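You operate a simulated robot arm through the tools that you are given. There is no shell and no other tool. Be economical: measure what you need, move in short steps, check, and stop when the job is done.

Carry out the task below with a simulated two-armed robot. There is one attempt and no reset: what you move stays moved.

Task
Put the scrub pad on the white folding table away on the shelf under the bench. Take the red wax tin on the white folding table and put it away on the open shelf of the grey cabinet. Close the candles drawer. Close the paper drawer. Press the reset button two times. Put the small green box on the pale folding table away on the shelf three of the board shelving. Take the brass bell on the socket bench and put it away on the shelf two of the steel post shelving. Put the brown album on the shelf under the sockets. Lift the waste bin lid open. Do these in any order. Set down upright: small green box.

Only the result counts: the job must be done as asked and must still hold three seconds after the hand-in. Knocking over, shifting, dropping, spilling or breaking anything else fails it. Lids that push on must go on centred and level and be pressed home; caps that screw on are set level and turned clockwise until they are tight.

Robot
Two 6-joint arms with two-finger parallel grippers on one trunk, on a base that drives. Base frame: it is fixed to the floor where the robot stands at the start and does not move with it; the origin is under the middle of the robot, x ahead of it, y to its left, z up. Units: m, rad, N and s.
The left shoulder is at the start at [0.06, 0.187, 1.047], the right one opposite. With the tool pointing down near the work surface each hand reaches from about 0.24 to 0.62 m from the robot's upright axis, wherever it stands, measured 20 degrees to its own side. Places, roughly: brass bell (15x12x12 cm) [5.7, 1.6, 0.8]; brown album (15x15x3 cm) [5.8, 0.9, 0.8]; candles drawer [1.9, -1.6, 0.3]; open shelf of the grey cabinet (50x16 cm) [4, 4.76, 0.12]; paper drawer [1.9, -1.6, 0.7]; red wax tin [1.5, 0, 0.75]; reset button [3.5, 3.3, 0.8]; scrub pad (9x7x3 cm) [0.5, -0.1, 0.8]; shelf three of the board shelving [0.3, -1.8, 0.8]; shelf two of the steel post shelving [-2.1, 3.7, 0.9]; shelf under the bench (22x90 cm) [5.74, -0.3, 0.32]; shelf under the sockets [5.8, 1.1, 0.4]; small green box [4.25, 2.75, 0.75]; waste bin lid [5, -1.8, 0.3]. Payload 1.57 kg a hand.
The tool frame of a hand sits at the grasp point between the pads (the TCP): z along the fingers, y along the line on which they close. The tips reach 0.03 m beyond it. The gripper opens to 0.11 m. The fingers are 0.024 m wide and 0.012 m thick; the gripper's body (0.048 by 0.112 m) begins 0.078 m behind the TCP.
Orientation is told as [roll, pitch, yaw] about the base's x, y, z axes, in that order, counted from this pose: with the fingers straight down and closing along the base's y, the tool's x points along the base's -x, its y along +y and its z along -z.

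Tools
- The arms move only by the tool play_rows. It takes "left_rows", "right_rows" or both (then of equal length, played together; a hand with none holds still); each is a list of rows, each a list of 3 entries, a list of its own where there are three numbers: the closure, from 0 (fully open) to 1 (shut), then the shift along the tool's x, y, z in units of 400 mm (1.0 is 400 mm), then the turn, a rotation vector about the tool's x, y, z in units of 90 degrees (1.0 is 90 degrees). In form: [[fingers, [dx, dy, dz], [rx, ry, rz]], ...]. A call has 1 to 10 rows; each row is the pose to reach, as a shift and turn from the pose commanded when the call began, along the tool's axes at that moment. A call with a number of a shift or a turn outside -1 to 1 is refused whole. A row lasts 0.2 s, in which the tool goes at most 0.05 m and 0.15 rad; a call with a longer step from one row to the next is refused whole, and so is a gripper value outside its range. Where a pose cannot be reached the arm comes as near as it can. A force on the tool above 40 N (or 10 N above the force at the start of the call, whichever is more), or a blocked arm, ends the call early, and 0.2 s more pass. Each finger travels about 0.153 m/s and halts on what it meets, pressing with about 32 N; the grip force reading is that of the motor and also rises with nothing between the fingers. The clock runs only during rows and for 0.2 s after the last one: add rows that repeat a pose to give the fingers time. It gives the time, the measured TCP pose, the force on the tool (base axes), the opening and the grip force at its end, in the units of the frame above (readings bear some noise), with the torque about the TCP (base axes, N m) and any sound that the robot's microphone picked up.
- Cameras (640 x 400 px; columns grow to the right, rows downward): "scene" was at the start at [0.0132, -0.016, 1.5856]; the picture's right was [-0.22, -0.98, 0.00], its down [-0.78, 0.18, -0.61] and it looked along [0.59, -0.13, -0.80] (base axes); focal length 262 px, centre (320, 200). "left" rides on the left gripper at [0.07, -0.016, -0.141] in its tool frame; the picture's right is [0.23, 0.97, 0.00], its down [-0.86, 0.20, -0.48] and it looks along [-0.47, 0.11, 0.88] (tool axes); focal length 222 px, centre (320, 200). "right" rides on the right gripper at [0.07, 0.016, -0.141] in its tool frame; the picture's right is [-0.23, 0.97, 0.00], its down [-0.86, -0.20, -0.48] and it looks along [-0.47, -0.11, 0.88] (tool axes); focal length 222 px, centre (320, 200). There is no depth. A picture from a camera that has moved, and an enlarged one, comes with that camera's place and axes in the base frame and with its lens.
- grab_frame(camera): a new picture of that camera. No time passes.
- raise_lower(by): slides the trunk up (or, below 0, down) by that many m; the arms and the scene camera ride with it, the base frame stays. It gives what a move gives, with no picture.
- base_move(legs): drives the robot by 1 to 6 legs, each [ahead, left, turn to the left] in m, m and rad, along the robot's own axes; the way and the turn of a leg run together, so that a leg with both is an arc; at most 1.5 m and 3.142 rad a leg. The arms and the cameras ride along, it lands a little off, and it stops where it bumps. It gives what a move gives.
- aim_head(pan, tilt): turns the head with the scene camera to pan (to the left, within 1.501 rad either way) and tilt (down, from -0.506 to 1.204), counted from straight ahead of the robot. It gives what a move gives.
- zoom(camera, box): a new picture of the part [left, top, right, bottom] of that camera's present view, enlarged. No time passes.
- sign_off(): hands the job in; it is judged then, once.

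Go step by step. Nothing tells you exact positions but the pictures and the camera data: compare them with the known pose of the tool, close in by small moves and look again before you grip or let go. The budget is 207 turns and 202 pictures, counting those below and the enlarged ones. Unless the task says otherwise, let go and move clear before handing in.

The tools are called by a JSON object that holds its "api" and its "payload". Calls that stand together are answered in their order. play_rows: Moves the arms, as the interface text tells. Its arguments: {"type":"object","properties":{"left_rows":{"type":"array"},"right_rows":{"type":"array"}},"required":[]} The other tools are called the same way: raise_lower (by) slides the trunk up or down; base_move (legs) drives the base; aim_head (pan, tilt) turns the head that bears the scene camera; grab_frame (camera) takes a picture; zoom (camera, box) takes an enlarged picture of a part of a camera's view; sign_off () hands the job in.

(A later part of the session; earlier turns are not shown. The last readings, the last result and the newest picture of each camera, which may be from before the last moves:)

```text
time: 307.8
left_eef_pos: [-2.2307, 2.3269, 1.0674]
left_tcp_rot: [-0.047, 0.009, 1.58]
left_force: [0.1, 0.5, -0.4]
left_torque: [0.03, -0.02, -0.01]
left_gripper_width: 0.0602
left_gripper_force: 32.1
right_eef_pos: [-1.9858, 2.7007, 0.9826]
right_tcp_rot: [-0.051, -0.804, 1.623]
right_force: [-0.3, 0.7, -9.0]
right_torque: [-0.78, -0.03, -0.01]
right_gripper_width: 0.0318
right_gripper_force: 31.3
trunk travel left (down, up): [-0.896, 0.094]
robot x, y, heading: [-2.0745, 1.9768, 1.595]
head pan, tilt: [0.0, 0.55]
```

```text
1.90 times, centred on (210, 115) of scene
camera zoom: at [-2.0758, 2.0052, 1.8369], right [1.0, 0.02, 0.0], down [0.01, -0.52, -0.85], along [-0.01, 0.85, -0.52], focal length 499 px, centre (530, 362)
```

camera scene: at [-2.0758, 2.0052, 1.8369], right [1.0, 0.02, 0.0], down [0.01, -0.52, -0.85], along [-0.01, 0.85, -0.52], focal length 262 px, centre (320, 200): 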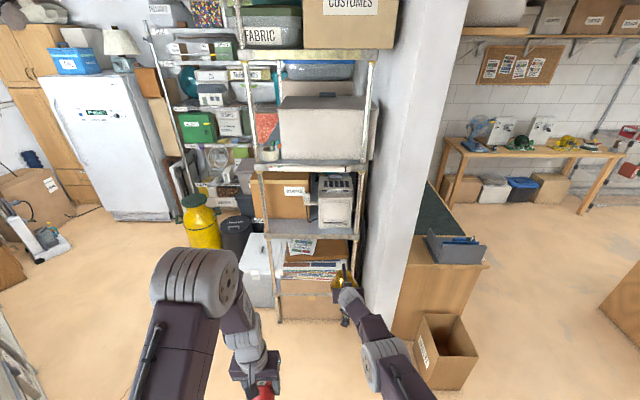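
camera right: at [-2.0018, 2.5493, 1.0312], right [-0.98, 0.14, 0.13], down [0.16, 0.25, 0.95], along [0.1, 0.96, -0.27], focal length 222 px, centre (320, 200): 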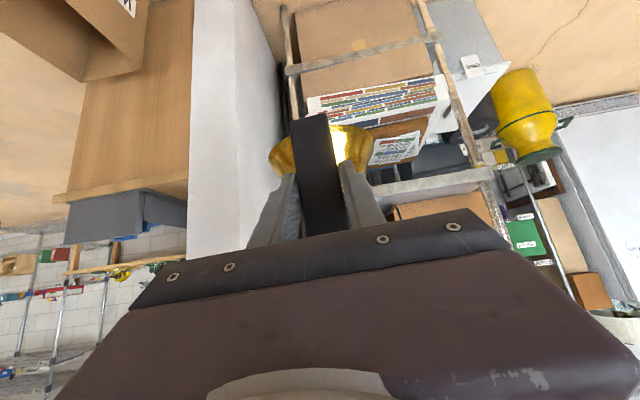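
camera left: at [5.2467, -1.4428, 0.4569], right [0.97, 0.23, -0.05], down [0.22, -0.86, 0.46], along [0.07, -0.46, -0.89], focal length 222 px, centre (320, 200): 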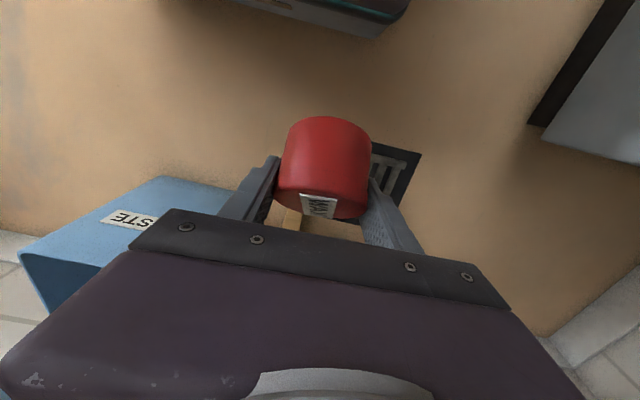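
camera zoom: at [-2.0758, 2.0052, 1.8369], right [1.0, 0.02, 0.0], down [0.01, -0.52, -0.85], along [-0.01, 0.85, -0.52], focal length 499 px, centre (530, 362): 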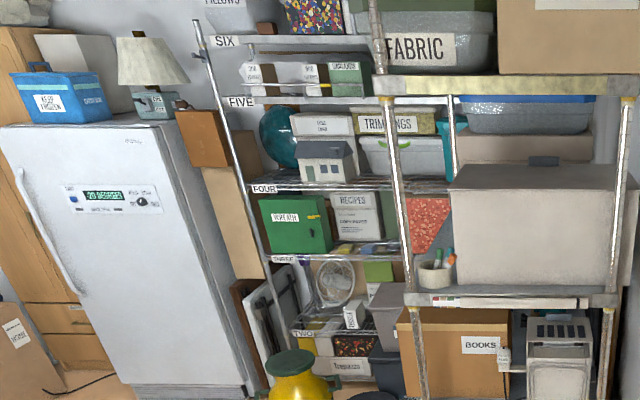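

By its coordinates this near unit (x≈-2.14) is the target; shelf two is the one with the BOOKS box, with a free strip x≈-2.36…-2.14, y≈3.17…3.31. Raise the bell, go forward, then slide left.

{"api": "raise_lower", "payload": {"by": 0.05}}

{"api": "base_move", "payload": {"legs": [[0.0, -0.03, 0], [0.24, 0, -0.024], [0, 0.28, 0]]}}

{"api": "grab_frame", "payload": {"camera": "right"}}

{"api": "grab_frame", "payload": {"camera": "scene"}}

```text
time: 308.7
left_eef_pos: [-2.2303, 2.3297, 1.117]
left_tcp_rot: [-0.047, 0.009, 1.58]
left_force: [-0.4, -0.6, -0.6]
left_torque: [0.03, -0.03, 0.02]
left_gripper_width: 0.0605
left_gripper_force: 31.8
right_eef_pos: [-1.9862, 2.7013, 1.0327]
right_tcp_rot: [-0.046, -0.803, 1.622]
right_force: [-0.4, 0.2, -9.1]
right_torque: [-0.74, 0.02, -0.03]
right_gripper_width: 0.0321
right_gripper_force: 32.0
trunk travel left (down, up): [-0.946, 0.044]
robot x, y, heading: [-2.0743, 1.9705, 1.594]
head pan, tilt: [0.0, 0.55]
```

```text
time: 312.5
left_eef_pos: [-2.4691, 2.576, 1.117]
left_tcp_rot: [-0.047, 0.008, 1.556]
left_force: [0.2, -0.1, -1.2]
left_torque: [0.04, 0.03, -0.04]
left_gripper_width: 0.0604
left_gripper_force: 31.6
right_eef_pos: [-2.216, 2.9394, 1.0353]
right_tcp_rot: [-0.046, -0.802, 1.596]
right_force: [-0.1, 0.6, -9.3]
right_torque: [-0.81, -0.02, 0.02]
right_gripper_width: 0.032
right_gripper_force: 32.1
trunk travel left (down, up): [-0.946, 0.044]
robot x, y, heading: [-2.3245, 2.2138, 1.562]
head pan, tilt: [0.0, 0.55]
```

```text
84 pictures are left
camera right: at [-2.2349, 2.7905, 1.0805], right [-0.98, 0.17, 0.13], down [0.17, 0.25, 0.95], along [0.13, 0.95, -0.27], focal length 222 px, centre (320, 200)
```

right: 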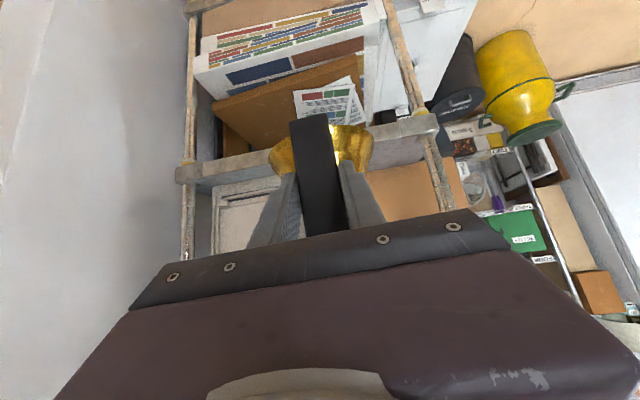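

```text
83 pictures are left
camera scene: at [-2.3203, 2.249, 1.8868], right [1.0, -0.01, 0.0], down [-0.01, -0.52, -0.85], along [0.0, 0.85, -0.52], focal length 262 px, centre (320, 200)
```

scene: 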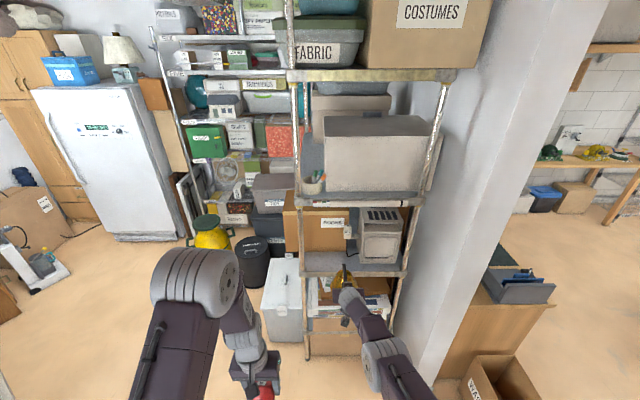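

{"api": "zoom", "payload": {"camera": "scene", "box": [270, 180, 420, 300]}}

```text
3.33 times, centred on (345, 240) of scene
camera zoom: at [-2.3203, 2.249, 1.8868], right [1.0, -0.01, 0.0], down [-0.01, -0.52, -0.85], along [0.0, 0.85, -0.52], focal length 874 px, centre (237, 67)
```

zoom: 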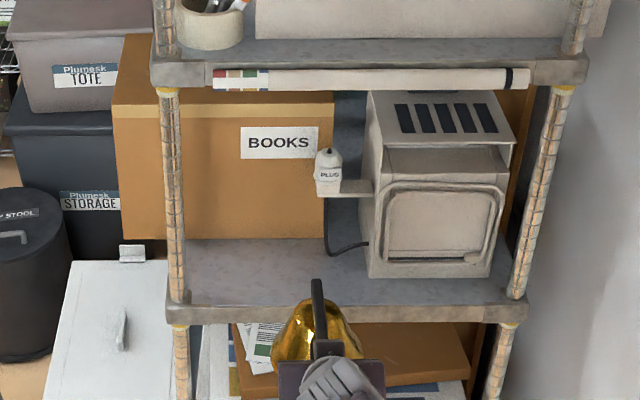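

Shelf front edge y≈3.184, z≈0.897; BOOKS box front y≈3.326. Shift left 6 cm and go forward 20 cm, then check.

{"api": "base_move", "payload": {"legs": [[0, 0.062, 0], [0.2, 0, 0.005]]}}

{"api": "grab_frame", "payload": {"camera": "right"}}

{"api": "zoom", "payload": {"camera": "scene", "box": [270, 180, 420, 300]}}

```text
time: 314.7
left_eef_pos: [-2.5327, 2.7699, 1.1198]
left_tcp_rot: [-0.046, 0.005, 1.562]
left_force: [-0.2, 0.0, -0.6]
left_torque: [0.06, 0.02, 0.01]
left_gripper_width: 0.0604
left_gripper_force: 32.3
right_eef_pos: [-2.2817, 3.1373, 1.0365]
right_tcp_rot: [-0.048, -0.807, 1.603]
right_force: [0.8, 0.1, -9.2]
right_torque: [-0.75, -0.02, -0.01]
right_gripper_width: 0.032
right_gripper_force: 32.3
trunk travel left (down, up): [-0.946, 0.044]
robot x, y, heading: [-2.3846, 2.4152, 1.569]
head pan, tilt: [0.0, 0.55]
```

```text
81 pictures are left
camera right: at [-2.3005, 2.9867, 1.0829], right [-0.98, 0.16, 0.13], down [0.17, 0.25, 0.95], along [0.12, 0.96, -0.27], focal length 222 px, centre (320, 200)
```

right: 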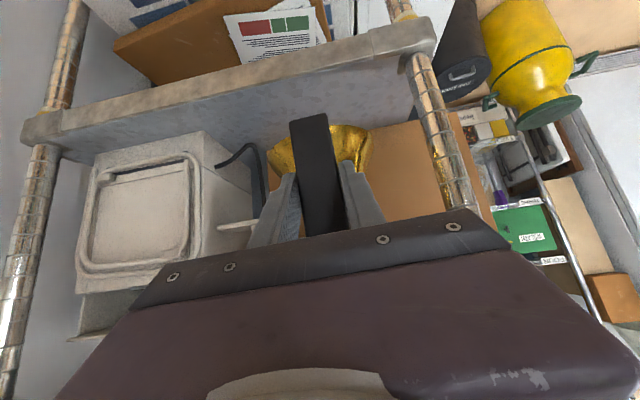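

```text
3.33 times, centred on (345, 240) of scene
camera zoom: at [-2.3835, 2.4413, 1.887], right [1.0, 0.0, 0.0], down [0.0, -0.52, -0.85], along [0.0, 0.85, -0.52], focal length 874 px, centre (237, 67)
```

zoom: 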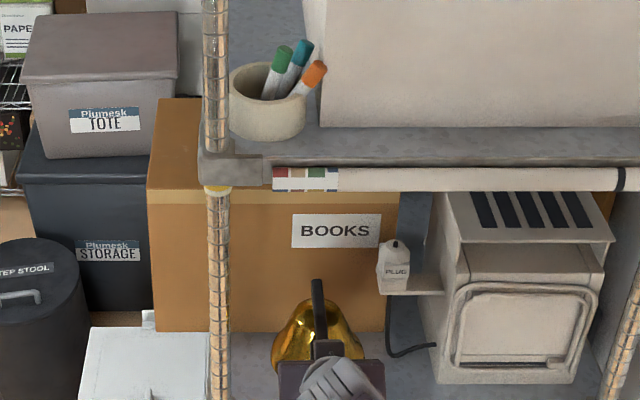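

Good alignment. Forward 3.2 cm, then lower.

{"api": "base_move", "payload": {"legs": [[0.032, 0, 0]]}}

{"api": "raise_lower", "payload": {"by": -0.055}}

{"api": "grab_frame", "payload": {"camera": "right"}}

{"api": "zoom", "payload": {"camera": "scene", "box": [270, 210, 420, 330]}}

```text
time: 315.5
left_eef_pos: [-2.5333, 2.7978, 1.1193]
left_tcp_rot: [-0.046, 0.005, 1.56]
left_force: [0.6, -1.2, -0.2]
left_torque: [0.09, -0.01, -0.01]
left_gripper_width: 0.0605
left_gripper_force: 32.1
right_eef_pos: [-2.2824, 3.1665, 1.0376]
right_tcp_rot: [-0.052, -0.806, 1.603]
right_force: [-0.4, -0.7, -8.5]
right_torque: [-0.72, 0.04, 0.0]
right_gripper_width: 0.032
right_gripper_force: 31.3
trunk travel left (down, up): [-0.946, 0.044]
robot x, y, heading: [-2.3862, 2.446, 1.574]
head pan, tilt: [0.0, 0.55]
```

```text
time: 316.5
left_eef_pos: [-2.534, 2.8073, 1.0612]
left_tcp_rot: [-0.047, 0.012, 1.56]
left_force: [0.0, -0.1, -1.1]
left_torque: [0.0, 0.04, 0.0]
left_gripper_width: 0.0604
left_gripper_force: 32.4
right_eef_pos: [-2.2818, 3.173, 0.9766]
right_tcp_rot: [-0.05, -0.797, 1.604]
right_force: [0.4, 0.4, -10.0]
right_torque: [-0.76, -0.01, -0.02]
right_gripper_width: 0.0317
right_gripper_force: 32.1
trunk travel left (down, up): [-0.891, 0.099]
robot x, y, heading: [-2.388, 2.4463, 1.574]
head pan, tilt: [0.0, 0.55]
```

```text
79 pictures are left
camera right: at [-2.3012, 3.0228, 1.0245], right [-0.98, 0.16, 0.13], down [0.17, 0.25, 0.95], along [0.12, 0.95, -0.27], focal length 222 px, centre (320, 200)
```

right: 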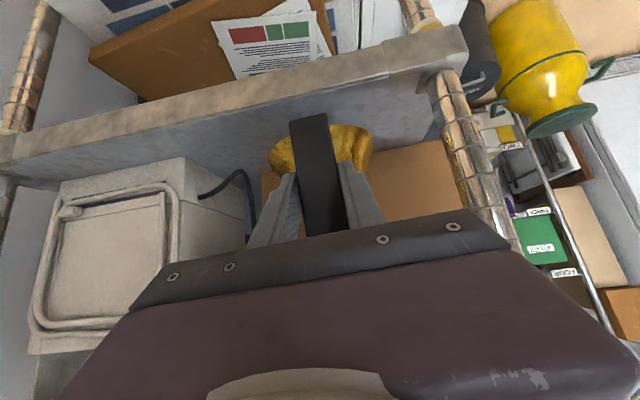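

```text
3.33 times, centred on (345, 270) of scene
camera zoom: at [-2.3854, 2.482, 1.8318], right [1.0, 0.0, 0.0], down [0.0, -0.53, -0.85], along [0.0, 0.85, -0.53], focal length 874 px, centre (237, -33)
```

zoom: 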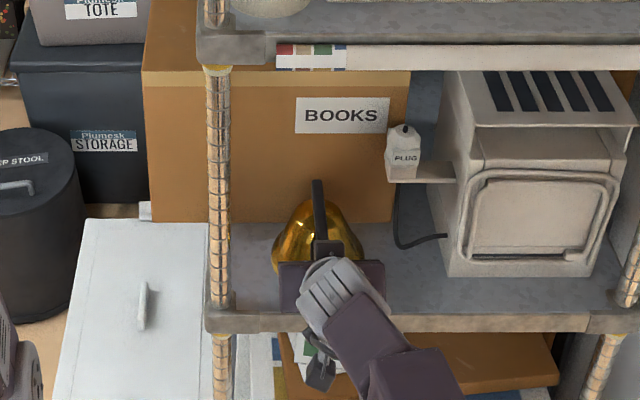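

Nearly down; lower the last millimetres until contact.

{"api": "raise_lower", "payload": {"by": -0.012}}

```text
time: 317.1
left_eef_pos: [-2.5349, 2.8065, 1.0501]
left_tcp_rot: [-0.047, 0.01, 1.561]
left_force: [-0.6, -0.2, -1.2]
left_torque: [0.0, 0.0, -0.04]
left_gripper_width: 0.0604
left_gripper_force: 31.6
right_eef_pos: [-2.2826, 3.1722, 0.9655]
right_tcp_rot: [-0.05, -0.799, 1.605]
right_force: [0.0, 0.0, -9.5]
right_torque: [-0.77, 0.01, -0.01]
right_gripper_width: 0.0321
right_gripper_force: 32.1
trunk travel left (down, up): [-0.879, 0.111]
robot x, y, heading: [-2.3858, 2.4456, 1.567]
head pan, tilt: [0.0, 0.55]
```

{"api": "raise_lower", "payload": {"by": -0.008}}

{"api": "grab_frame", "payload": {"camera": "right"}}

```text
time: 317.6
left_eef_pos: [-2.5351, 2.8053, 1.042]
left_tcp_rot: [-0.047, 0.01, 1.561]
left_force: [-0.5, 0.1, -0.8]
left_torque: [0.03, 0.01, 0.03]
left_gripper_width: 0.0606
left_gripper_force: 31.9
right_eef_pos: [-2.2817, 3.1726, 0.9569]
right_tcp_rot: [-0.05, -0.799, 1.603]
right_force: [-0.1, 0.3, -9.3]
right_torque: [-0.8, -0.02, 0.02]
right_gripper_width: 0.0316
right_gripper_force: 32.4
trunk travel left (down, up): [-0.871, 0.119]
robot x, y, heading: [-2.3847, 2.4469, 1.574]
head pan, tilt: [0.0, 0.55]
```

```text
77 pictures are left
camera right: at [-2.3012, 3.0221, 1.0048], right [-0.98, 0.16, 0.13], down [0.17, 0.25, 0.95], along [0.12, 0.95, -0.27], focal length 222 px, centre (320, 200)
```

right: 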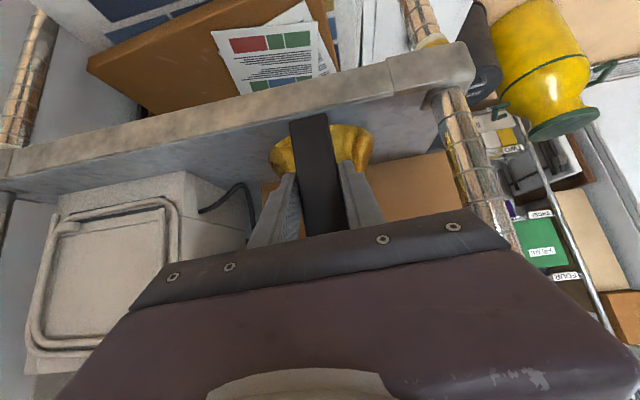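

{"api": "raise_lower", "payload": {"by": -0.01}}

{"api": "grab_frame", "payload": {"camera": "right"}}

```text
time: 318.2
left_eef_pos: [-2.5339, 2.8047, 1.0322]
left_tcp_rot: [-0.048, 0.011, 1.56]
left_force: [0.9, -0.4, -0.6]
left_torque: [0.01, 0.02, -0.02]
left_gripper_width: 0.0603
left_gripper_force: 32.0
right_eef_pos: [-2.282, 3.1724, 0.9472]
right_tcp_rot: [-0.049, -0.799, 1.605]
right_force: [0.4, 0.0, -10.1]
right_torque: [-0.77, 0.05, -0.01]
right_gripper_width: 0.0319
right_gripper_force: 31.8
trunk travel left (down, up): [-0.861, 0.129]
robot x, y, heading: [-2.3886, 2.4493, 1.572]
head pan, tilt: [0.0, 0.55]
```

```text
76 pictures are left
camera right: at [-2.3012, 3.0219, 0.995], right [-0.98, 0.16, 0.13], down [0.17, 0.25, 0.95], along [0.12, 0.95, -0.27], focal length 222 px, centre (320, 200)
```

right: 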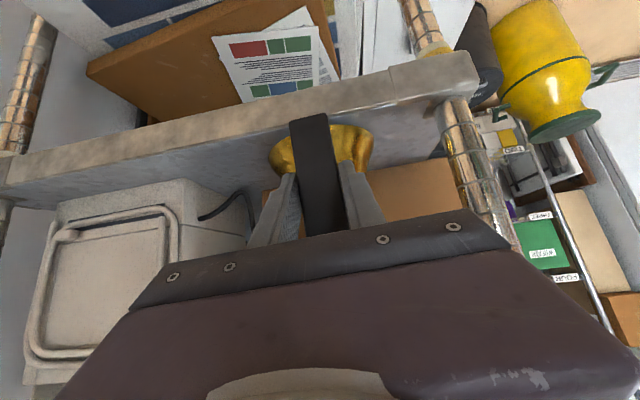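

{"api": "raise_lower", "payload": {"by": -0.01}}

{"api": "zoom", "payload": {"camera": "right", "box": [220, 60, 420, 240]}}

```text
time: 318.8
left_eef_pos: [-2.5338, 2.8006, 1.0244]
left_tcp_rot: [-0.048, 0.008, 1.56]
left_force: [-0.3, 0.0, -1.4]
left_torque: [0.03, 0.01, 0.0]
left_gripper_width: 0.0604
left_gripper_force: 32.1
right_eef_pos: [-2.2827, 3.1701, 0.9435]
right_tcp_rot: [-0.048, -0.812, 1.602]
right_force: [1.4, -1.3, 8.6]
right_torque: [1.05, 0.91, -0.08]
right_gripper_width: 0.0316
right_gripper_force: 32.4
trunk travel left (down, up): [-0.851, 0.139]
robot x, y, heading: [-2.3844, 2.4444, 1.573]
head pan, tilt: [0.0, 0.55]
```

```text
2.22 times, centred on (320, 150) of right
camera zoom: at [-2.3016, 3.0201, 0.9894], right [-0.98, 0.16, 0.13], down [0.17, 0.24, 0.96], along [0.12, 0.96, -0.26], focal length 494 px, centre (320, 311)
```

zoom: 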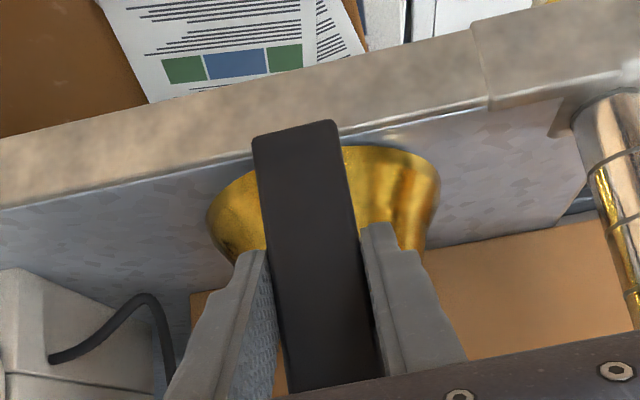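

Contact: the bell's mouth stands on the shelf just inside the edge. Release gently.

{"api": "play_rows", "payload": {"right_rows": [[0.65, [0, 0, 0], [0, 0, 0]], [0.5, [0, 0, 0], [0, 0, 0]], [0.4, [0, 0, 0], [0, 0, 0]], [0.4, [0, 0, 0], [0, 0, 0]]]}}

{"api": "zoom", "payload": {"camera": "right", "box": [220, 60, 420, 240]}}

```text
time: 319.8
left_eef_pos: [-2.5343, 2.8034, 1.0227]
left_tcp_rot: [-0.047, 0.009, 1.56]
left_force: [-0.3, 0.1, -0.8]
left_torque: [0.0, 0.04, -0.02]
left_gripper_width: 0.0604
left_gripper_force: 31.8
right_eef_pos: [-2.2815, 3.1692, 0.9386]
right_tcp_rot: [-0.05, -0.803, 1.604]
right_force: [-0.1, 0.7, -0.2]
right_torque: [0.02, 0.02, 0.02]
right_gripper_width: 0.0661
right_gripper_force: 0.0
trunk travel left (down, up): [-0.851, 0.139]
robot x, y, heading: [-2.3883, 2.4458, 1.576]
head pan, tilt: [0.0, 0.55]
```

```text
2.22 times, centred on (320, 150) of right
camera zoom: at [-2.3015, 3.0203, 0.9863], right [-0.98, 0.16, 0.13], down [0.17, 0.25, 0.95], along [0.12, 0.96, -0.27], focal length 494 px, centre (320, 311)
```

zoom: 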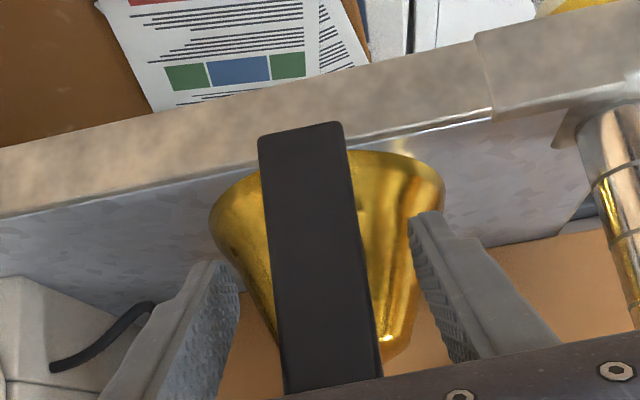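

The bell stands on shelf two. Back out, retract the right arm and head back east via the corridor.

{"api": "base_move", "payload": {"legs": [[-0.25, 0, 0]]}}

{"api": "zoom", "payload": {"camera": "scene", "box": [250, 170, 430, 310]}}

{"api": "play_rows", "payload": {"right_rows": [[0.4, [0.075, 0, -0.08], [0, 0, 0]], [0.4, [0.15, 0, -0.16], [0, 0, 0]], [0.4, [0.225, 0, -0.24], [0, 0, 0]], [0.4, [0.3, 0, -0.32], [0, 0, 0]], [0.4, [0.375, 0, -0.4], [0, 0, 0]]]}}

{"api": "base_move", "payload": {"legs": [[0, -0.36, 0], [0, -1.5, 0], [1.5, 0, 0], [0.25, 0, 0], [0, 0, -1.57]]}}

```text
time: 321.6
left_eef_pos: [-2.5323, 2.5545, 1.0221]
left_tcp_rot: [-0.047, 0.01, 1.558]
left_force: [0.1, 0.2, -1.9]
left_torque: [-0.03, -0.01, -0.03]
left_gripper_width: 0.0605
left_gripper_force: 31.9
right_eef_pos: [-2.2798, 2.9198, 0.9379]
right_tcp_rot: [-0.052, -0.801, 1.603]
right_force: [0.0, 0.2, 0.6]
right_torque: [-0.01, -0.02, 0.0]
right_gripper_width: 0.0662
right_gripper_force: 0.0
trunk travel left (down, up): [-0.851, 0.139]
robot x, y, heading: [-2.3855, 2.1967, 1.569]
head pan, tilt: [0.0, 0.55]
```

```text
2.86 times, centred on (340, 240) of scene
camera zoom: at [-2.386, 2.2284, 1.7918], right [1.0, 0.0, 0.0], down [0.0, -0.52, -0.85], along [0.0, 0.85, -0.52], focal length 749 px, centre (263, 86)
```

zoom: 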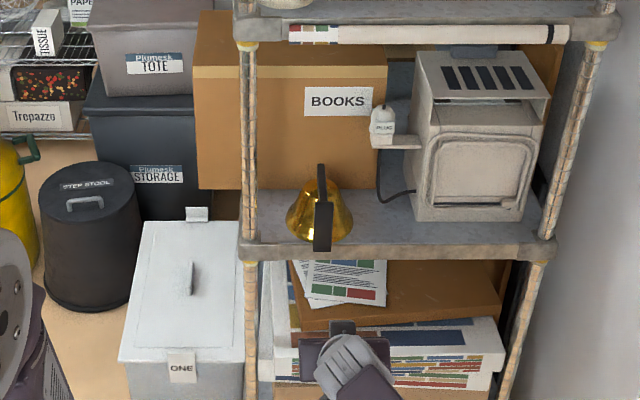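

```text
time: 322.8
left_eef_pos: [-2.5351, 2.5524, 1.0228]
left_tcp_rot: [-0.049, 0.006, 1.559]
left_force: [0.0, 0.2, -0.9]
left_torque: [0.05, -0.02, 0.03]
left_gripper_width: 0.0603
left_gripper_force: 32.2
right_eef_pos: [-2.2819, 2.6981, 0.942]
right_tcp_rot: [-0.05, -0.804, 1.603]
right_force: [0.6, -0.4, 0.6]
right_torque: [0.0, -0.03, 0.02]
right_gripper_width: 0.0659
right_gripper_force: 0.0
right hand out of reach, approached as far as the arm can: row 1, 2
trunk travel left (down, up): [-0.851, 0.139]
robot x, y, heading: [-2.3843, 2.1978, 1.567]
head pan, tilt: [0.0, 0.55]
```

```text
time: 344.5
left_eef_pos: [-0.1474, 4.0822, 1.0231]
left_tcp_rot: [-0.046, 0.007, -0.024]
left_force: [-0.3, -0.7, -0.7]
left_torque: [-0.03, -0.04, 0.01]
left_gripper_width: 0.0604
left_gripper_force: 32.0
right_eef_pos: [-0.0041, 3.8287, 0.9395]
right_tcp_rot: [-0.052, -0.803, 0.021]
right_force: [0.2, 0.0, -0.1]
right_torque: [0.02, 0.02, -0.02]
right_gripper_width: 0.066
right_gripper_force: 0.0
trunk travel left (down, up): [-0.851, 0.139]
robot x, y, heading: [-0.5036, 3.9416, -0.011]
head pan, tilt: [0.0, 0.55]
```

Bell stands well on the shelf. Continue east to the grey cabinet and face it.

{"api": "base_move", "payload": {"legs": [[1.5, 0, 0], [1.5, 0, 0], [1.5, -0.12, 0], [0, 0, 1.58]]}}

{"api": "aim_head", "payload": {"pan": 0.0, "tilt": 0.7}}

{"api": "grab_frame", "payload": {"camera": "scene"}}

```text
refused: leg 3 is longer than a leg can be; nothing moved
```

```text
time: 345.2
left_eef_pos: [-0.1469, 4.0819, 1.0231]
left_tcp_rot: [-0.048, 0.008, -0.022]
left_force: [-0.2, -0.8, 0.0]
left_torque: [-0.07, -0.03, 0.01]
left_gripper_width: 0.0605
left_gripper_force: 31.8
right_eef_pos: [-0.0034, 3.8279, 0.9418]
right_tcp_rot: [-0.051, -0.803, 0.019]
right_force: [0.1, 0.1, -0.6]
right_torque: [0.0, 0.03, 0.0]
right_gripper_width: 0.0659
right_gripper_force: 0.1
trunk travel left (down, up): [-0.851, 0.139]
robot x, y, heading: [-0.506, 3.9387, -0.019]
head pan, tilt: [0.0, 0.7]
```

```text
72 pictures are left
camera scene: at [-0.4802, 3.9389, 1.7788], right [-0.01, -1.0, 0.0], down [-0.64, 0.01, -0.77], along [0.77, -0.01, -0.64], focal length 262 px, centre (320, 200)
```

scene: 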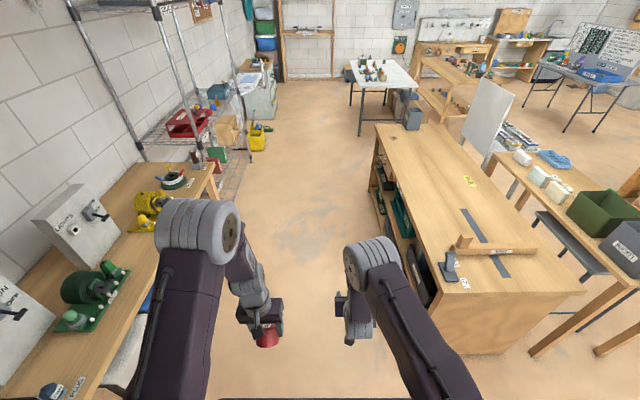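

{"api": "base_move", "payload": {"legs": [[0, 0, 0.015], [1.5, 0, 0], [1.5, 0, 0], [1.48, -0.12, 0], [0, 0, 1.575]]}}

{"api": "grab_frame", "payload": {"camera": "scene"}}

```text
time: 370.8
left_eef_pos: [3.8249, 4.1912, 1.0221]
left_tcp_rot: [-0.048, 0.007, 1.576]
left_force: [0.4, -0.1, -0.7]
left_torque: [0.0, -0.01, 0.0]
left_gripper_width: 0.0602
left_gripper_force: 32.1
right_eef_pos: [4.075, 4.3416, 0.9402]
right_tcp_rot: [-0.051, -0.803, 1.618]
right_force: [-1.1, -0.1, 0.0]
right_torque: [0.0, 0.0, 0.0]
right_gripper_width: 0.0659
right_gripper_force: 0.0
trunk travel left (down, up): [-0.851, 0.139]
robot x, y, heading: [3.98, 3.8347, 1.58]
head pan, tilt: [0.0, 0.7]
```

```text
71 pictures are left
camera scene: at [3.9779, 3.8627, 1.7788], right [1.0, 0.01, 0.0], down [0.01, -0.64, -0.76], along [-0.01, 0.76, -0.64], focal length 262 px, centre (320, 200)
```

scene: 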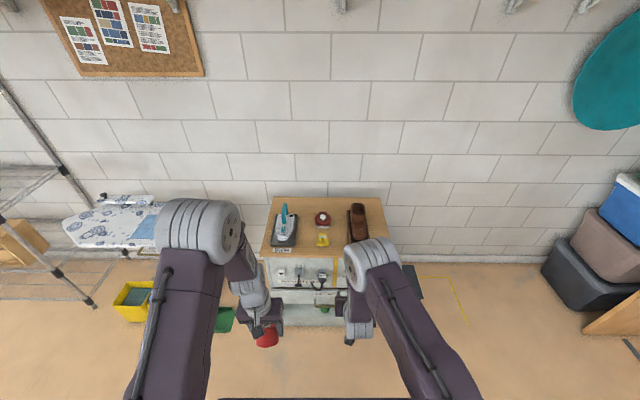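

Cabinet front is at y≈4.63. Back off slightly, raise the right arm a bit, lower the trunk, then tilt and extend the left hand with the tin.

{"api": "base_move", "payload": {"legs": [[-0.13, 0, -0.008]]}}

{"api": "raise_lower", "payload": {"by": -0.4}}

{"api": "play_rows", "payload": {"left_rows": [[1, [-0.106, 0.014, 0], [0, -0.0625, 0]], [1, [-0.2125, 0.028, 0], [0, -0.125, 0]], [1, [-0.319, 0.041, 0], [0, -0.1875, 0]], [1, [-0.425, 0.055, 0], [0, -0.25, 0]], [1, [-0.531, 0.069, 0], [0, -0.3125, 0]], [1, [-0.637, 0.083, 0], [0, -0.375, 0]], [1, [-0.744, 0.096, 0], [0, -0.4375, 0]], [1, [-0.85, 0.11, 0], [0, -0.5, 0]], [1, [-0.85, 0.11, 0], [0, -0.5, 0]]], "right_rows": [[0.4, [-0.06, 0, -0.058], [0, 0, 0]], [0.4, [-0.12, 0, -0.116], [0, 0, 0]], [0.4, [-0.18, 0, -0.174], [0, 0, 0]], [0.4, [-0.24, 0, -0.231], [0, 0, 0]], [0.4, [-0.3, 0, -0.289], [0, 0, 0]], [0.4, [-0.36, 0, -0.347], [0, 0, 0]], [0.4, [-0.36, 0, -0.347], [0, 0, 0]], [0.4, [-0.36, 0, -0.347], [0, 0, 0]], [0.4, [-0.36, 0, -0.347], [0, 0, 0]]]}}

{"api": "raise_lower", "payload": {"by": -0.38}}

{"api": "grab_frame", "payload": {"camera": "left"}}

{"api": "grab_frame", "payload": {"camera": "scene"}}

```text
time: 372.1
left_eef_pos: [3.8279, 4.0636, 1.0221]
left_tcp_rot: [-0.049, 0.008, 1.566]
left_force: [1.1, 0.2, -1.6]
left_torque: [-0.04, -0.02, -0.01]
left_gripper_width: 0.0604
left_gripper_force: 31.9
right_eef_pos: [4.0801, 4.2131, 0.9403]
right_tcp_rot: [-0.049, -0.803, 1.611]
right_force: [-0.1, -0.1, -0.2]
right_torque: [0.0, -0.03, 0.02]
right_gripper_width: 0.0659
right_gripper_force: 0.1
trunk travel left (down, up): [-0.851, 0.139]
robot x, y, heading: [3.9741, 3.7052, 1.579]
head pan, tilt: [0.0, 0.7]
```

```text
time: 375.9
left_eef_pos: [3.8283, 4.0614, 0.6229]
left_tcp_rot: [-0.048, 0.007, 1.568]
left_force: [-0.3, -1.5, -1.9]
left_torque: [0.04, -0.01, 0.01]
left_gripper_width: 0.0604
left_gripper_force: 32.1
right_eef_pos: [4.0786, 4.21, 0.5402]
right_tcp_rot: [-0.05, -0.802, 1.611]
right_force: [0.2, -0.3, -0.8]
right_torque: [-0.02, 0.0, -0.01]
right_gripper_width: 0.0659
right_gripper_force: 0.1
trunk travel left (down, up): [-0.451, 0.539]
robot x, y, heading: [3.9785, 3.7054, 1.577]
head pan, tilt: [0.0, 0.7]
```

```text
time: 377.9
left_eef_pos: [3.785, 4.4034, 0.6175]
left_tcp_rot: [-0.066, -0.777, 1.614]
left_force: [0.8, 0.2, -1.9]
left_torque: [0.01, -0.03, -0.01]
left_gripper_width: 0.0606
left_gripper_force: 31.4
right_eef_pos: [4.0734, 4.2114, 0.7417]
right_tcp_rot: [-0.051, -0.802, 1.611]
right_force: [0.5, -0.7, -0.1]
right_torque: [-0.02, 0.0, -0.03]
right_gripper_width: 0.0658
right_gripper_force: 0.0
trunk travel left (down, up): [-0.451, 0.539]
robot x, y, heading: [3.9785, 3.704, 1.58]
head pan, tilt: [0.0, 0.7]
```

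```text
time: 381.6
left_eef_pos: [3.7862, 4.4028, 0.2373]
left_tcp_rot: [-0.065, -0.776, 1.614]
left_force: [-0.2, -0.4, -0.8]
left_torque: [0.04, -0.03, 0.01]
left_gripper_width: 0.0604
left_gripper_force: 31.9
right_eef_pos: [4.0728, 4.2106, 0.3602]
right_tcp_rot: [-0.051, -0.801, 1.612]
right_force: [0.5, 0.3, 0.3]
right_torque: [-0.01, -0.01, 0.01]
right_gripper_width: 0.0661
right_gripper_force: 0.0
trunk travel left (down, up): [-0.071, 0.919]
robot x, y, heading: [3.9793, 3.7072, 1.58]
head pan, tilt: [0.0, 0.7]
```

```text
70 pictures are left
camera left: at [3.7989, 4.2538, 0.2903], right [-0.97, -0.16, -0.21], down [-0.24, 0.27, 0.93], along [-0.09, 0.95, -0.3], focal length 222 px, centre (320, 200)
```

left: 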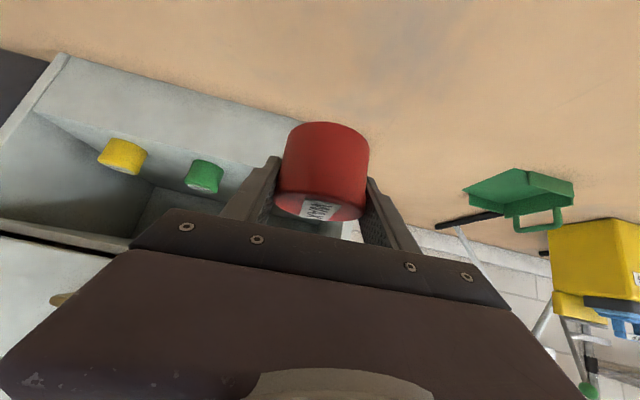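

```text
69 pictures are left
camera scene: at [3.9793, 3.7321, 0.9988], right [1.0, 0.01, 0.0], down [0.0, -0.64, -0.76], along [0.0, 0.76, -0.64], focal length 262 px, centre (320, 200)
```

scene: 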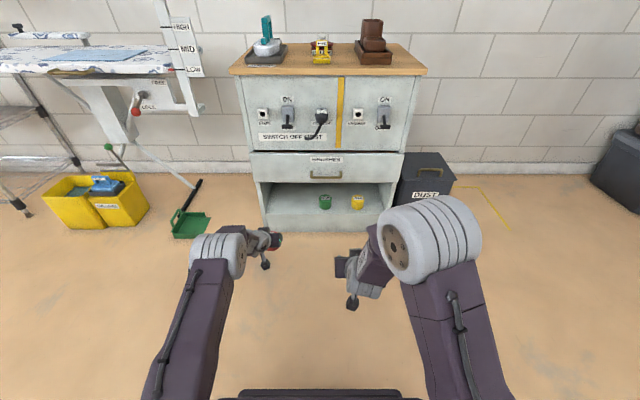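

The open shelf shows green and yellow tins; the left half is free. Target x≈3.84. Lower 3 cm, shift right 5 cm and drive forward.

{"api": "raise_lower", "payload": {"by": -0.03}}

{"api": "base_move", "payload": {"legs": [[0, -0.056, 0], [0.2, 0, -0.01]]}}

{"api": "grab_frame", "payload": {"camera": "left"}}

{"api": "zoom", "payload": {"camera": "scene", "box": [220, 160, 420, 290]}}

```text
time: 382.3
left_eef_pos: [3.7854, 4.4028, 0.2071]
left_tcp_rot: [-0.065, -0.777, 1.615]
left_force: [-0.6, -0.3, -0.6]
left_torque: [0.01, 0.02, -0.01]
left_gripper_width: 0.0605
left_gripper_force: 31.9
right_eef_pos: [4.0723, 4.2101, 0.3315]
right_tcp_rot: [-0.051, -0.803, 1.611]
right_force: [-0.1, 0.0, 0.6]
right_torque: [0.0, -0.05, 0.01]
right_gripper_width: 0.0661
right_gripper_force: 0.1
trunk travel left (down, up): [-0.041, 0.949]
robot x, y, heading: [3.9792, 3.7057, 1.58]
head pan, tilt: [0.0, 0.7]
```

```text
time: 384.5
left_eef_pos: [3.8492, 4.6069, 0.2065]
left_tcp_rot: [-0.067, -0.777, 1.604]
left_force: [-0.2, -0.3, -1.4]
left_torque: [0.01, 0.01, -0.05]
left_gripper_width: 0.0605
left_gripper_force: 31.6
right_eef_pos: [4.1348, 4.4098, 0.3312]
right_tcp_rot: [-0.053, -0.803, 1.6]
right_force: [-0.1, 0.5, 0.2]
right_torque: [-0.02, -0.03, -0.01]
right_gripper_width: 0.0658
right_gripper_force: 0.0
trunk travel left (down, up): [-0.041, 0.949]
robot x, y, heading: [4.0332, 3.9067, 1.562]
head pan, tilt: [0.0, 0.7]
```

```text
68 pictures are left
camera left: at [3.8612, 4.4565, 0.2602], right [-0.97, -0.15, -0.21], down [-0.24, 0.28, 0.93], along [-0.08, 0.95, -0.3], focal length 222 px, centre (320, 200)
```

left: 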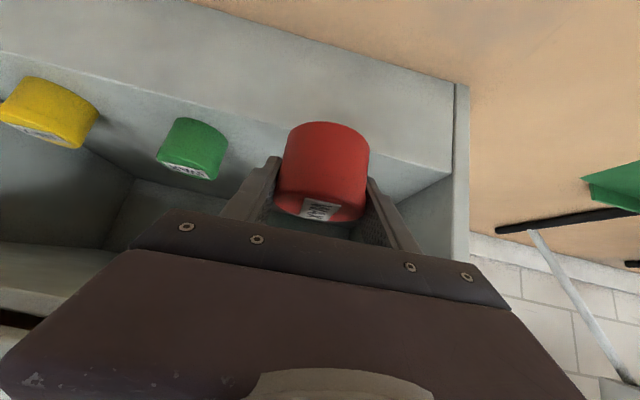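

```text
3.08 times, centred on (320, 225) of scene
camera zoom: at [4.036, 3.9328, 0.9688], right [1.0, 0.0, 0.0], down [0.0, -0.64, -0.76], along [0.0, 0.76, -0.64], focal length 807 px, centre (320, 123)
```

zoom: 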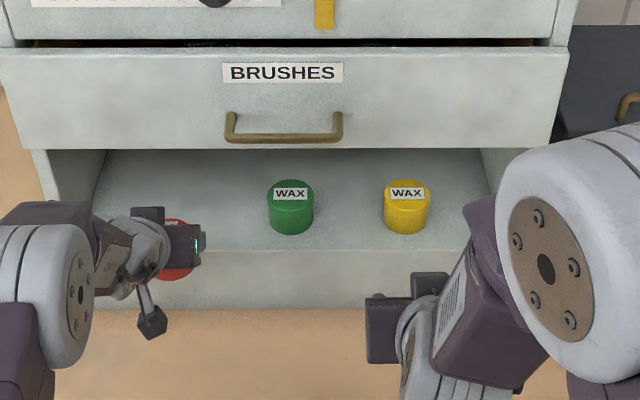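

Shelf spans y≈4.67–4.87. Drive forward 13.5 cm.

{"api": "base_move", "payload": {"legs": [[0.135, 0, 0.008]]}}

{"api": "grab_frame", "payload": {"camera": "left"}}

```text
time: 385.8
left_eef_pos: [3.844, 4.7219, 0.1931]
left_tcp_rot: [-0.062, -0.744, 1.611]
left_force: [-0.5, -2.0, -1.3]
left_torque: [0.28, 0.03, 0.0]
left_gripper_width: 0.0605
left_gripper_force: 32.1
right_eef_pos: [4.1313, 4.5384, 0.3309]
right_tcp_rot: [-0.051, -0.8, 1.607]
right_force: [0.2, 0.5, 0.3]
right_torque: [0.03, -0.01, -0.01]
right_gripper_width: 0.0661
right_gripper_force: 0.1
trunk travel left (down, up): [-0.041, 0.949]
robot x, y, heading: [4.0377, 4.0347, 1.577]
head pan, tilt: [0.0, 0.7]
stopped in leg 1: the robot was blocked; the commanded pose is now the measured one
```

```text
66 pictures are left
camera left: at [3.857, 4.5743, 0.2514], right [-0.97, -0.16, -0.2], down [-0.24, 0.31, 0.92], along [-0.09, 0.94, -0.34], focal length 222 px, centre (320, 200)
```

left: 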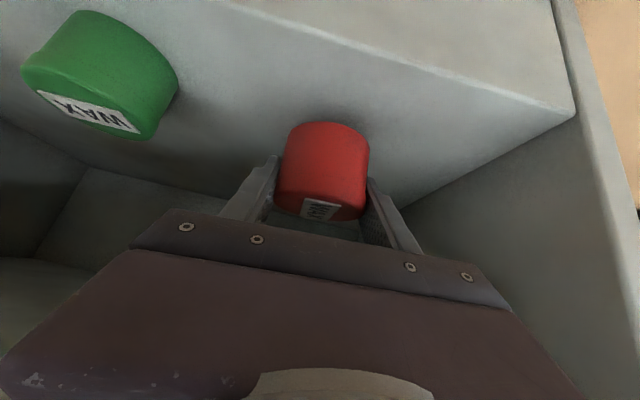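

The wrist met the drawer front above, but the tin is already over the shelf (y≈4.72). Lower the remaining ~3 cm.

{"api": "raise_lower", "payload": {"by": -0.022}}

{"api": "grab_frame", "payload": {"camera": "left"}}

{"api": "grab_frame", "payload": {"camera": "scene"}}

```text
time: 386.5
left_eef_pos: [3.8437, 4.7218, 0.1724]
left_tcp_rot: [-0.064, -0.746, 1.61]
left_force: [0.1, 0.1, -1.2]
left_torque: [0.0, -0.01, -0.02]
left_gripper_width: 0.0604
left_gripper_force: 31.8
right_eef_pos: [4.1307, 4.5386, 0.3091]
right_tcp_rot: [-0.051, -0.804, 1.607]
right_force: [0.7, 0.2, 0.1]
right_torque: [0.01, 0.0, 0.0]
right_gripper_width: 0.0658
right_gripper_force: 0.0
trunk travel left (down, up): [-0.019, 0.971]
robot x, y, heading: [4.0373, 4.0325, 1.573]
head pan, tilt: [0.0, 0.7]
```

```text
65 pictures are left
camera left: at [3.8569, 4.5747, 0.2295], right [-0.97, -0.16, -0.2], down [-0.24, 0.3, 0.92], along [-0.09, 0.94, -0.33], focal length 222 px, centre (320, 200)
```

left: 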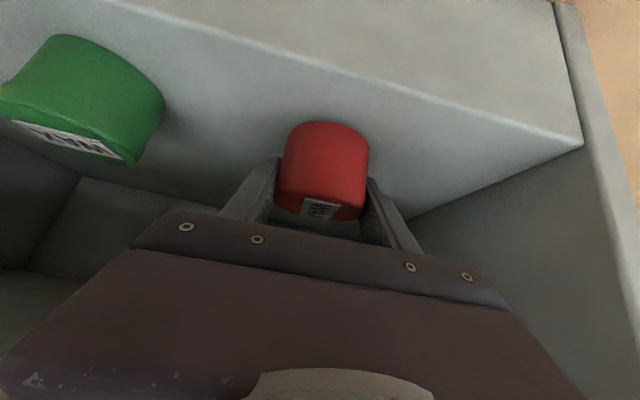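

```text
64 pictures are left
camera scene: at [4.0358, 4.0607, 0.9468], right [1.0, 0.0, 0.0], down [0.0, -0.64, -0.76], along [0.0, 0.76, -0.64], focal length 262 px, centre (320, 200)
```

scene: 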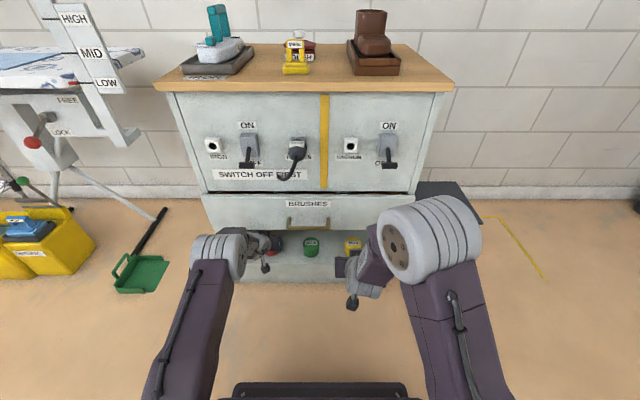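

{"api": "raise_lower", "payload": {"by": -0.015}}

{"api": "grab_frame", "payload": {"camera": "left"}}

```text
time: 387.1
left_eef_pos: [3.8436, 4.7255, 0.1649]
left_tcp_rot: [-0.062, -0.759, 1.607]
left_force: [-0.7, 7.9, 25.6]
left_torque: [0.32, 0.77, -0.25]
left_gripper_width: 0.0608
left_gripper_force: 32.1
right_eef_pos: [4.1306, 4.5388, 0.2959]
right_tcp_rot: [-0.05, -0.806, 1.606]
right_force: [0.7, 0.1, -0.1]
right_torque: [-0.04, -0.01, 0.0]
right_gripper_width: 0.0657
right_gripper_force: 0.0
trunk travel left (down, up): [-0.004, 0.986]
robot x, y, heading: [4.034, 4.0354, 1.574]
head pan, tilt: [0.0, 0.7]
```

```text
63 pictures are left
camera left: at [3.8571, 4.577, 0.2196], right [-0.97, -0.16, -0.2], down [-0.24, 0.29, 0.93], along [-0.09, 0.94, -0.32], focal length 222 px, centre (320, 200)
```

left: 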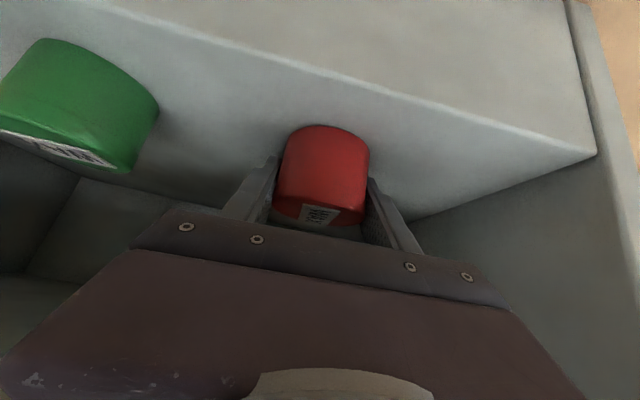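

Contact (≈25 N). Release the tin and back straight out.

{"api": "play_rows", "payload": {"left_rows": [[0.3, [0, 0, 0], [0, 0, 0]], [0.15, [0, 0, 0], [0, 0, 0]], [0.15, [0, 0, 0], [0, 0, 0]]]}}

{"api": "base_move", "payload": {"legs": [[-0.35, 0, 0]]}}

{"api": "grab_frame", "payload": {"camera": "scene"}}

```text
time: 387.7
left_eef_pos: [3.8499, 4.7236, 0.1628]
left_tcp_rot: [-0.064, -0.755, 1.603]
left_force: [7.5, -13.1, 20.0]
left_torque: [-0.22, 0.67, 0.51]
left_gripper_width: 0.0854
left_gripper_force: 0.0
right_eef_pos: [4.1314, 4.5373, 0.2956]
right_tcp_rot: [-0.048, -0.805, 1.607]
right_force: [-0.2, -0.2, 0.2]
right_torque: [0.02, -0.03, -0.02]
right_gripper_width: 0.0659
right_gripper_force: 0.1
trunk travel left (down, up): [-0.004, 0.986]
robot x, y, heading: [4.0356, 4.0371, 1.572]
head pan, tilt: [0.0, 0.7]
stopped in row 2 (left hand): the force on the tool passed its limit at 40 N (the readings are from after the stop); the commanded pose is now the measured one
```

```text
time: 390.0
left_eef_pos: [3.8501, 4.3674, 0.1579]
left_tcp_rot: [-0.063, -0.749, 1.602]
left_force: [-0.2, 0.1, 0.3]
left_torque: [0.0, 0.03, 0.01]
left_gripper_width: 0.0939
left_gripper_force: 0.1
right_eef_pos: [4.1329, 4.1816, 0.2933]
right_tcp_rot: [-0.051, -0.803, 1.605]
right_force: [0.3, -0.4, -0.8]
right_torque: [0.04, 0.02, 0.02]
right_gripper_width: 0.0663
right_gripper_force: 0.1
trunk travel left (down, up): [-0.004, 0.986]
robot x, y, heading: [4.0353, 3.6791, 1.576]
head pan, tilt: [0.0, 0.7]
```

```text
62 pictures are left
camera scene: at [4.0369, 3.7041, 0.9318], right [1.0, 0.0, 0.0], down [0.0, -0.64, -0.76], along [0.0, 0.76, -0.64], focal length 262 px, centre (320, 200)
```

scene: 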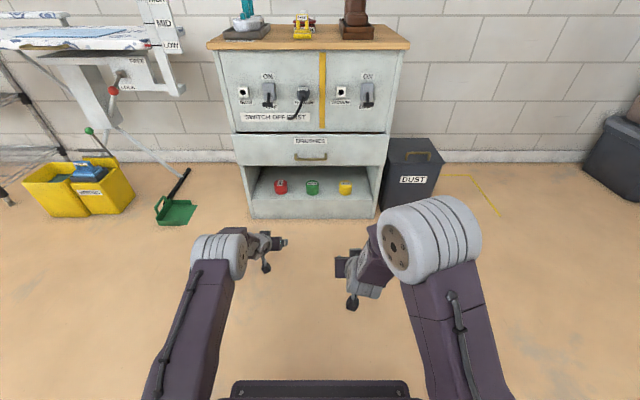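

Red tin is on the open shelf. Raise the trunk, turn around, and prepare to press the yellow reset button with the right hand.

{"api": "raise_lower", "payload": {"by": 0.4}}

{"api": "raise_lower", "payload": {"by": 0.4}}

{"api": "raise_lower", "payload": {"by": 0.13}}

{"api": "base_move", "payload": {"legs": [[0.2, 0, 0], [0, 0, -3.14], [0, -0.38, 0]]}}

{"api": "aim_head", "payload": {"pan": -0.1, "tilt": 0.85}}

{"api": "grab_frame", "payload": {"camera": "scene"}}

{"api": "grab_frame", "payload": {"camera": "right"}}

```text
time: 393.9
left_eef_pos: [3.8497, 4.3674, 0.5581]
left_tcp_rot: [-0.065, -0.749, 1.602]
left_force: [0.2, -0.3, -0.2]
left_torque: [-0.01, -0.01, -0.02]
left_gripper_width: 0.0935
left_gripper_force: 0.1
right_eef_pos: [4.1325, 4.1811, 0.693]
right_tcp_rot: [-0.05, -0.803, 1.606]
right_force: [0.9, 0.6, 0.3]
right_torque: [-0.02, 0.03, -0.02]
right_gripper_width: 0.0661
right_gripper_force: 0.0
trunk travel left (down, up): [-0.404, 0.586]
robot x, y, heading: [4.0342, 3.6789, 1.569]
head pan, tilt: [0.0, 0.7]
```

```text
time: 397.7
left_eef_pos: [3.8509, 4.366, 0.9562]
left_tcp_rot: [-0.064, -0.749, 1.601]
left_force: [0.2, 0.7, -0.2]
left_torque: [0.0, -0.02, 0.0]
left_gripper_width: 0.0935
left_gripper_force: 0.1
right_eef_pos: [4.1329, 4.1808, 1.0929]
right_tcp_rot: [-0.05, -0.803, 1.605]
right_force: [0.2, 0.5, -0.7]
right_torque: [0.03, 0.02, 0.0]
right_gripper_width: 0.0662
right_gripper_force: 0.1
trunk travel left (down, up): [-0.804, 0.186]
robot x, y, heading: [4.0375, 3.6819, 1.574]
head pan, tilt: [0.0, 0.7]
```

```text
time: 399.3
left_eef_pos: [3.8512, 4.3672, 1.0883]
left_tcp_rot: [-0.065, -0.749, 1.603]
left_force: [0.6, -0.3, 0.2]
left_torque: [0.0, -0.04, -0.03]
left_gripper_width: 0.0932
left_gripper_force: 0.0
right_eef_pos: [4.1324, 4.1817, 1.2237]
right_tcp_rot: [-0.049, -0.804, 1.605]
right_force: [0.3, 0.0, 0.8]
right_torque: [-0.01, 0.02, 0.0]
right_gripper_width: 0.066
right_gripper_force: 0.0
trunk travel left (down, up): [-0.934, 0.056]
robot x, y, heading: [4.0372, 3.6782, 1.57]
head pan, tilt: [0.0, 0.7]
```

```text
time: 410.2
left_eef_pos: [3.8513, 3.1868, 1.0873]
left_tcp_rot: [-0.068, -0.749, -1.53]
left_force: [1.0, -0.4, 0.1]
left_torque: [0.04, 0.0, -0.01]
left_gripper_width: 0.0935
left_gripper_force: 0.1
right_eef_pos: [3.5678, 3.3715, 1.2248]
right_tcp_rot: [-0.053, -0.802, -1.528]
right_force: [0.7, -0.3, -0.1]
right_torque: [-0.01, 0.02, 0.01]
right_gripper_width: 0.066
right_gripper_force: 0.0
trunk travel left (down, up): [-0.934, 0.056]
robot x, y, heading: [3.6568, 3.8746, -1.562]
head pan, tilt: [0.0, 0.7]
```

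```text
time: 410.9
left_eef_pos: [3.85, 3.1877, 1.0871]
left_tcp_rot: [-0.064, -0.748, -1.53]
left_force: [-0.5, 0.5, 0.3]
left_torque: [-0.02, 0.01, -0.02]
left_gripper_width: 0.0933
left_gripper_force: 0.1
right_eef_pos: [3.5671, 3.37, 1.2243]
right_tcp_rot: [-0.05, -0.802, -1.531]
right_force: [-0.9, 0.4, 0.5]
right_torque: [0.04, -0.04, 0.01]
right_gripper_width: 0.0662
right_gripper_force: 0.1
trunk travel left (down, up): [-0.934, 0.056]
robot x, y, heading: [3.6598, 3.8742, -1.566]
head pan, tilt: [-0.099, 0.85]
```

```text
61 pictures are left
camera scene: at [3.6528, 3.8572, 1.8496], right [-1.0, 0.09, 0.0], down [0.07, 0.75, -0.66], along [-0.06, -0.66, -0.75], focal length 262 px, centre (320, 200)
```

scene: 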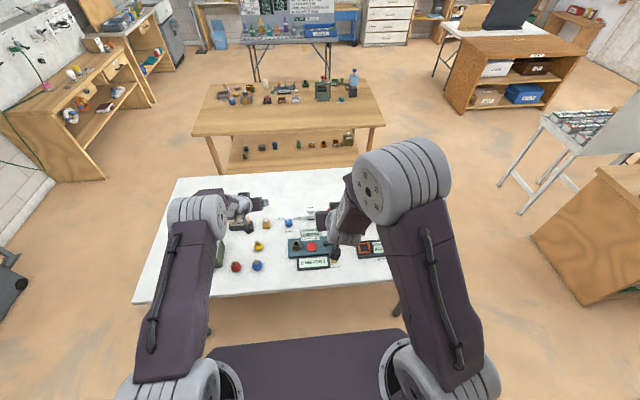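

```text
60 pictures are left
camera right: at [3.5833, 3.5213, 1.2714], right [0.98, -0.15, 0.13], down [-0.17, -0.25, 0.95], along [-0.11, -0.96, -0.27], focal length 222 px, centre (320, 200)
```

right: 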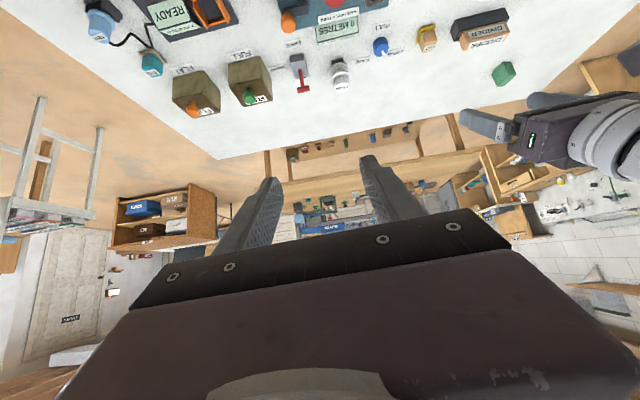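

{"api": "zoom", "payload": {"camera": "scene", "box": [270, 215, 400, 295]}}

```text
4.92 times, centred on (335, 255) of scene
camera zoom: at [3.6528, 3.8572, 1.8496], right [-1.0, 0.09, 0.0], down [0.07, 0.75, -0.66], along [-0.06, -0.66, -0.75], focal length 1291 px, centre (246, -71)
```

zoom: 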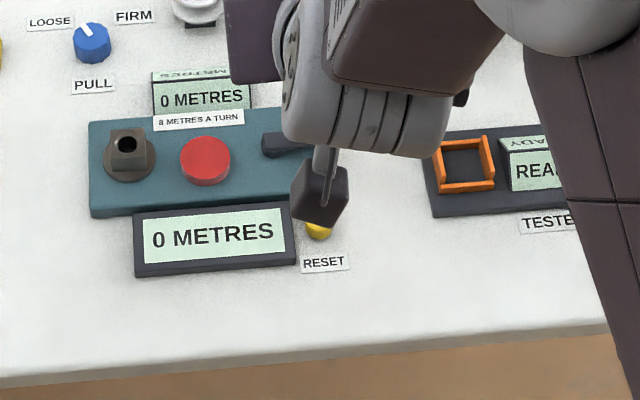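

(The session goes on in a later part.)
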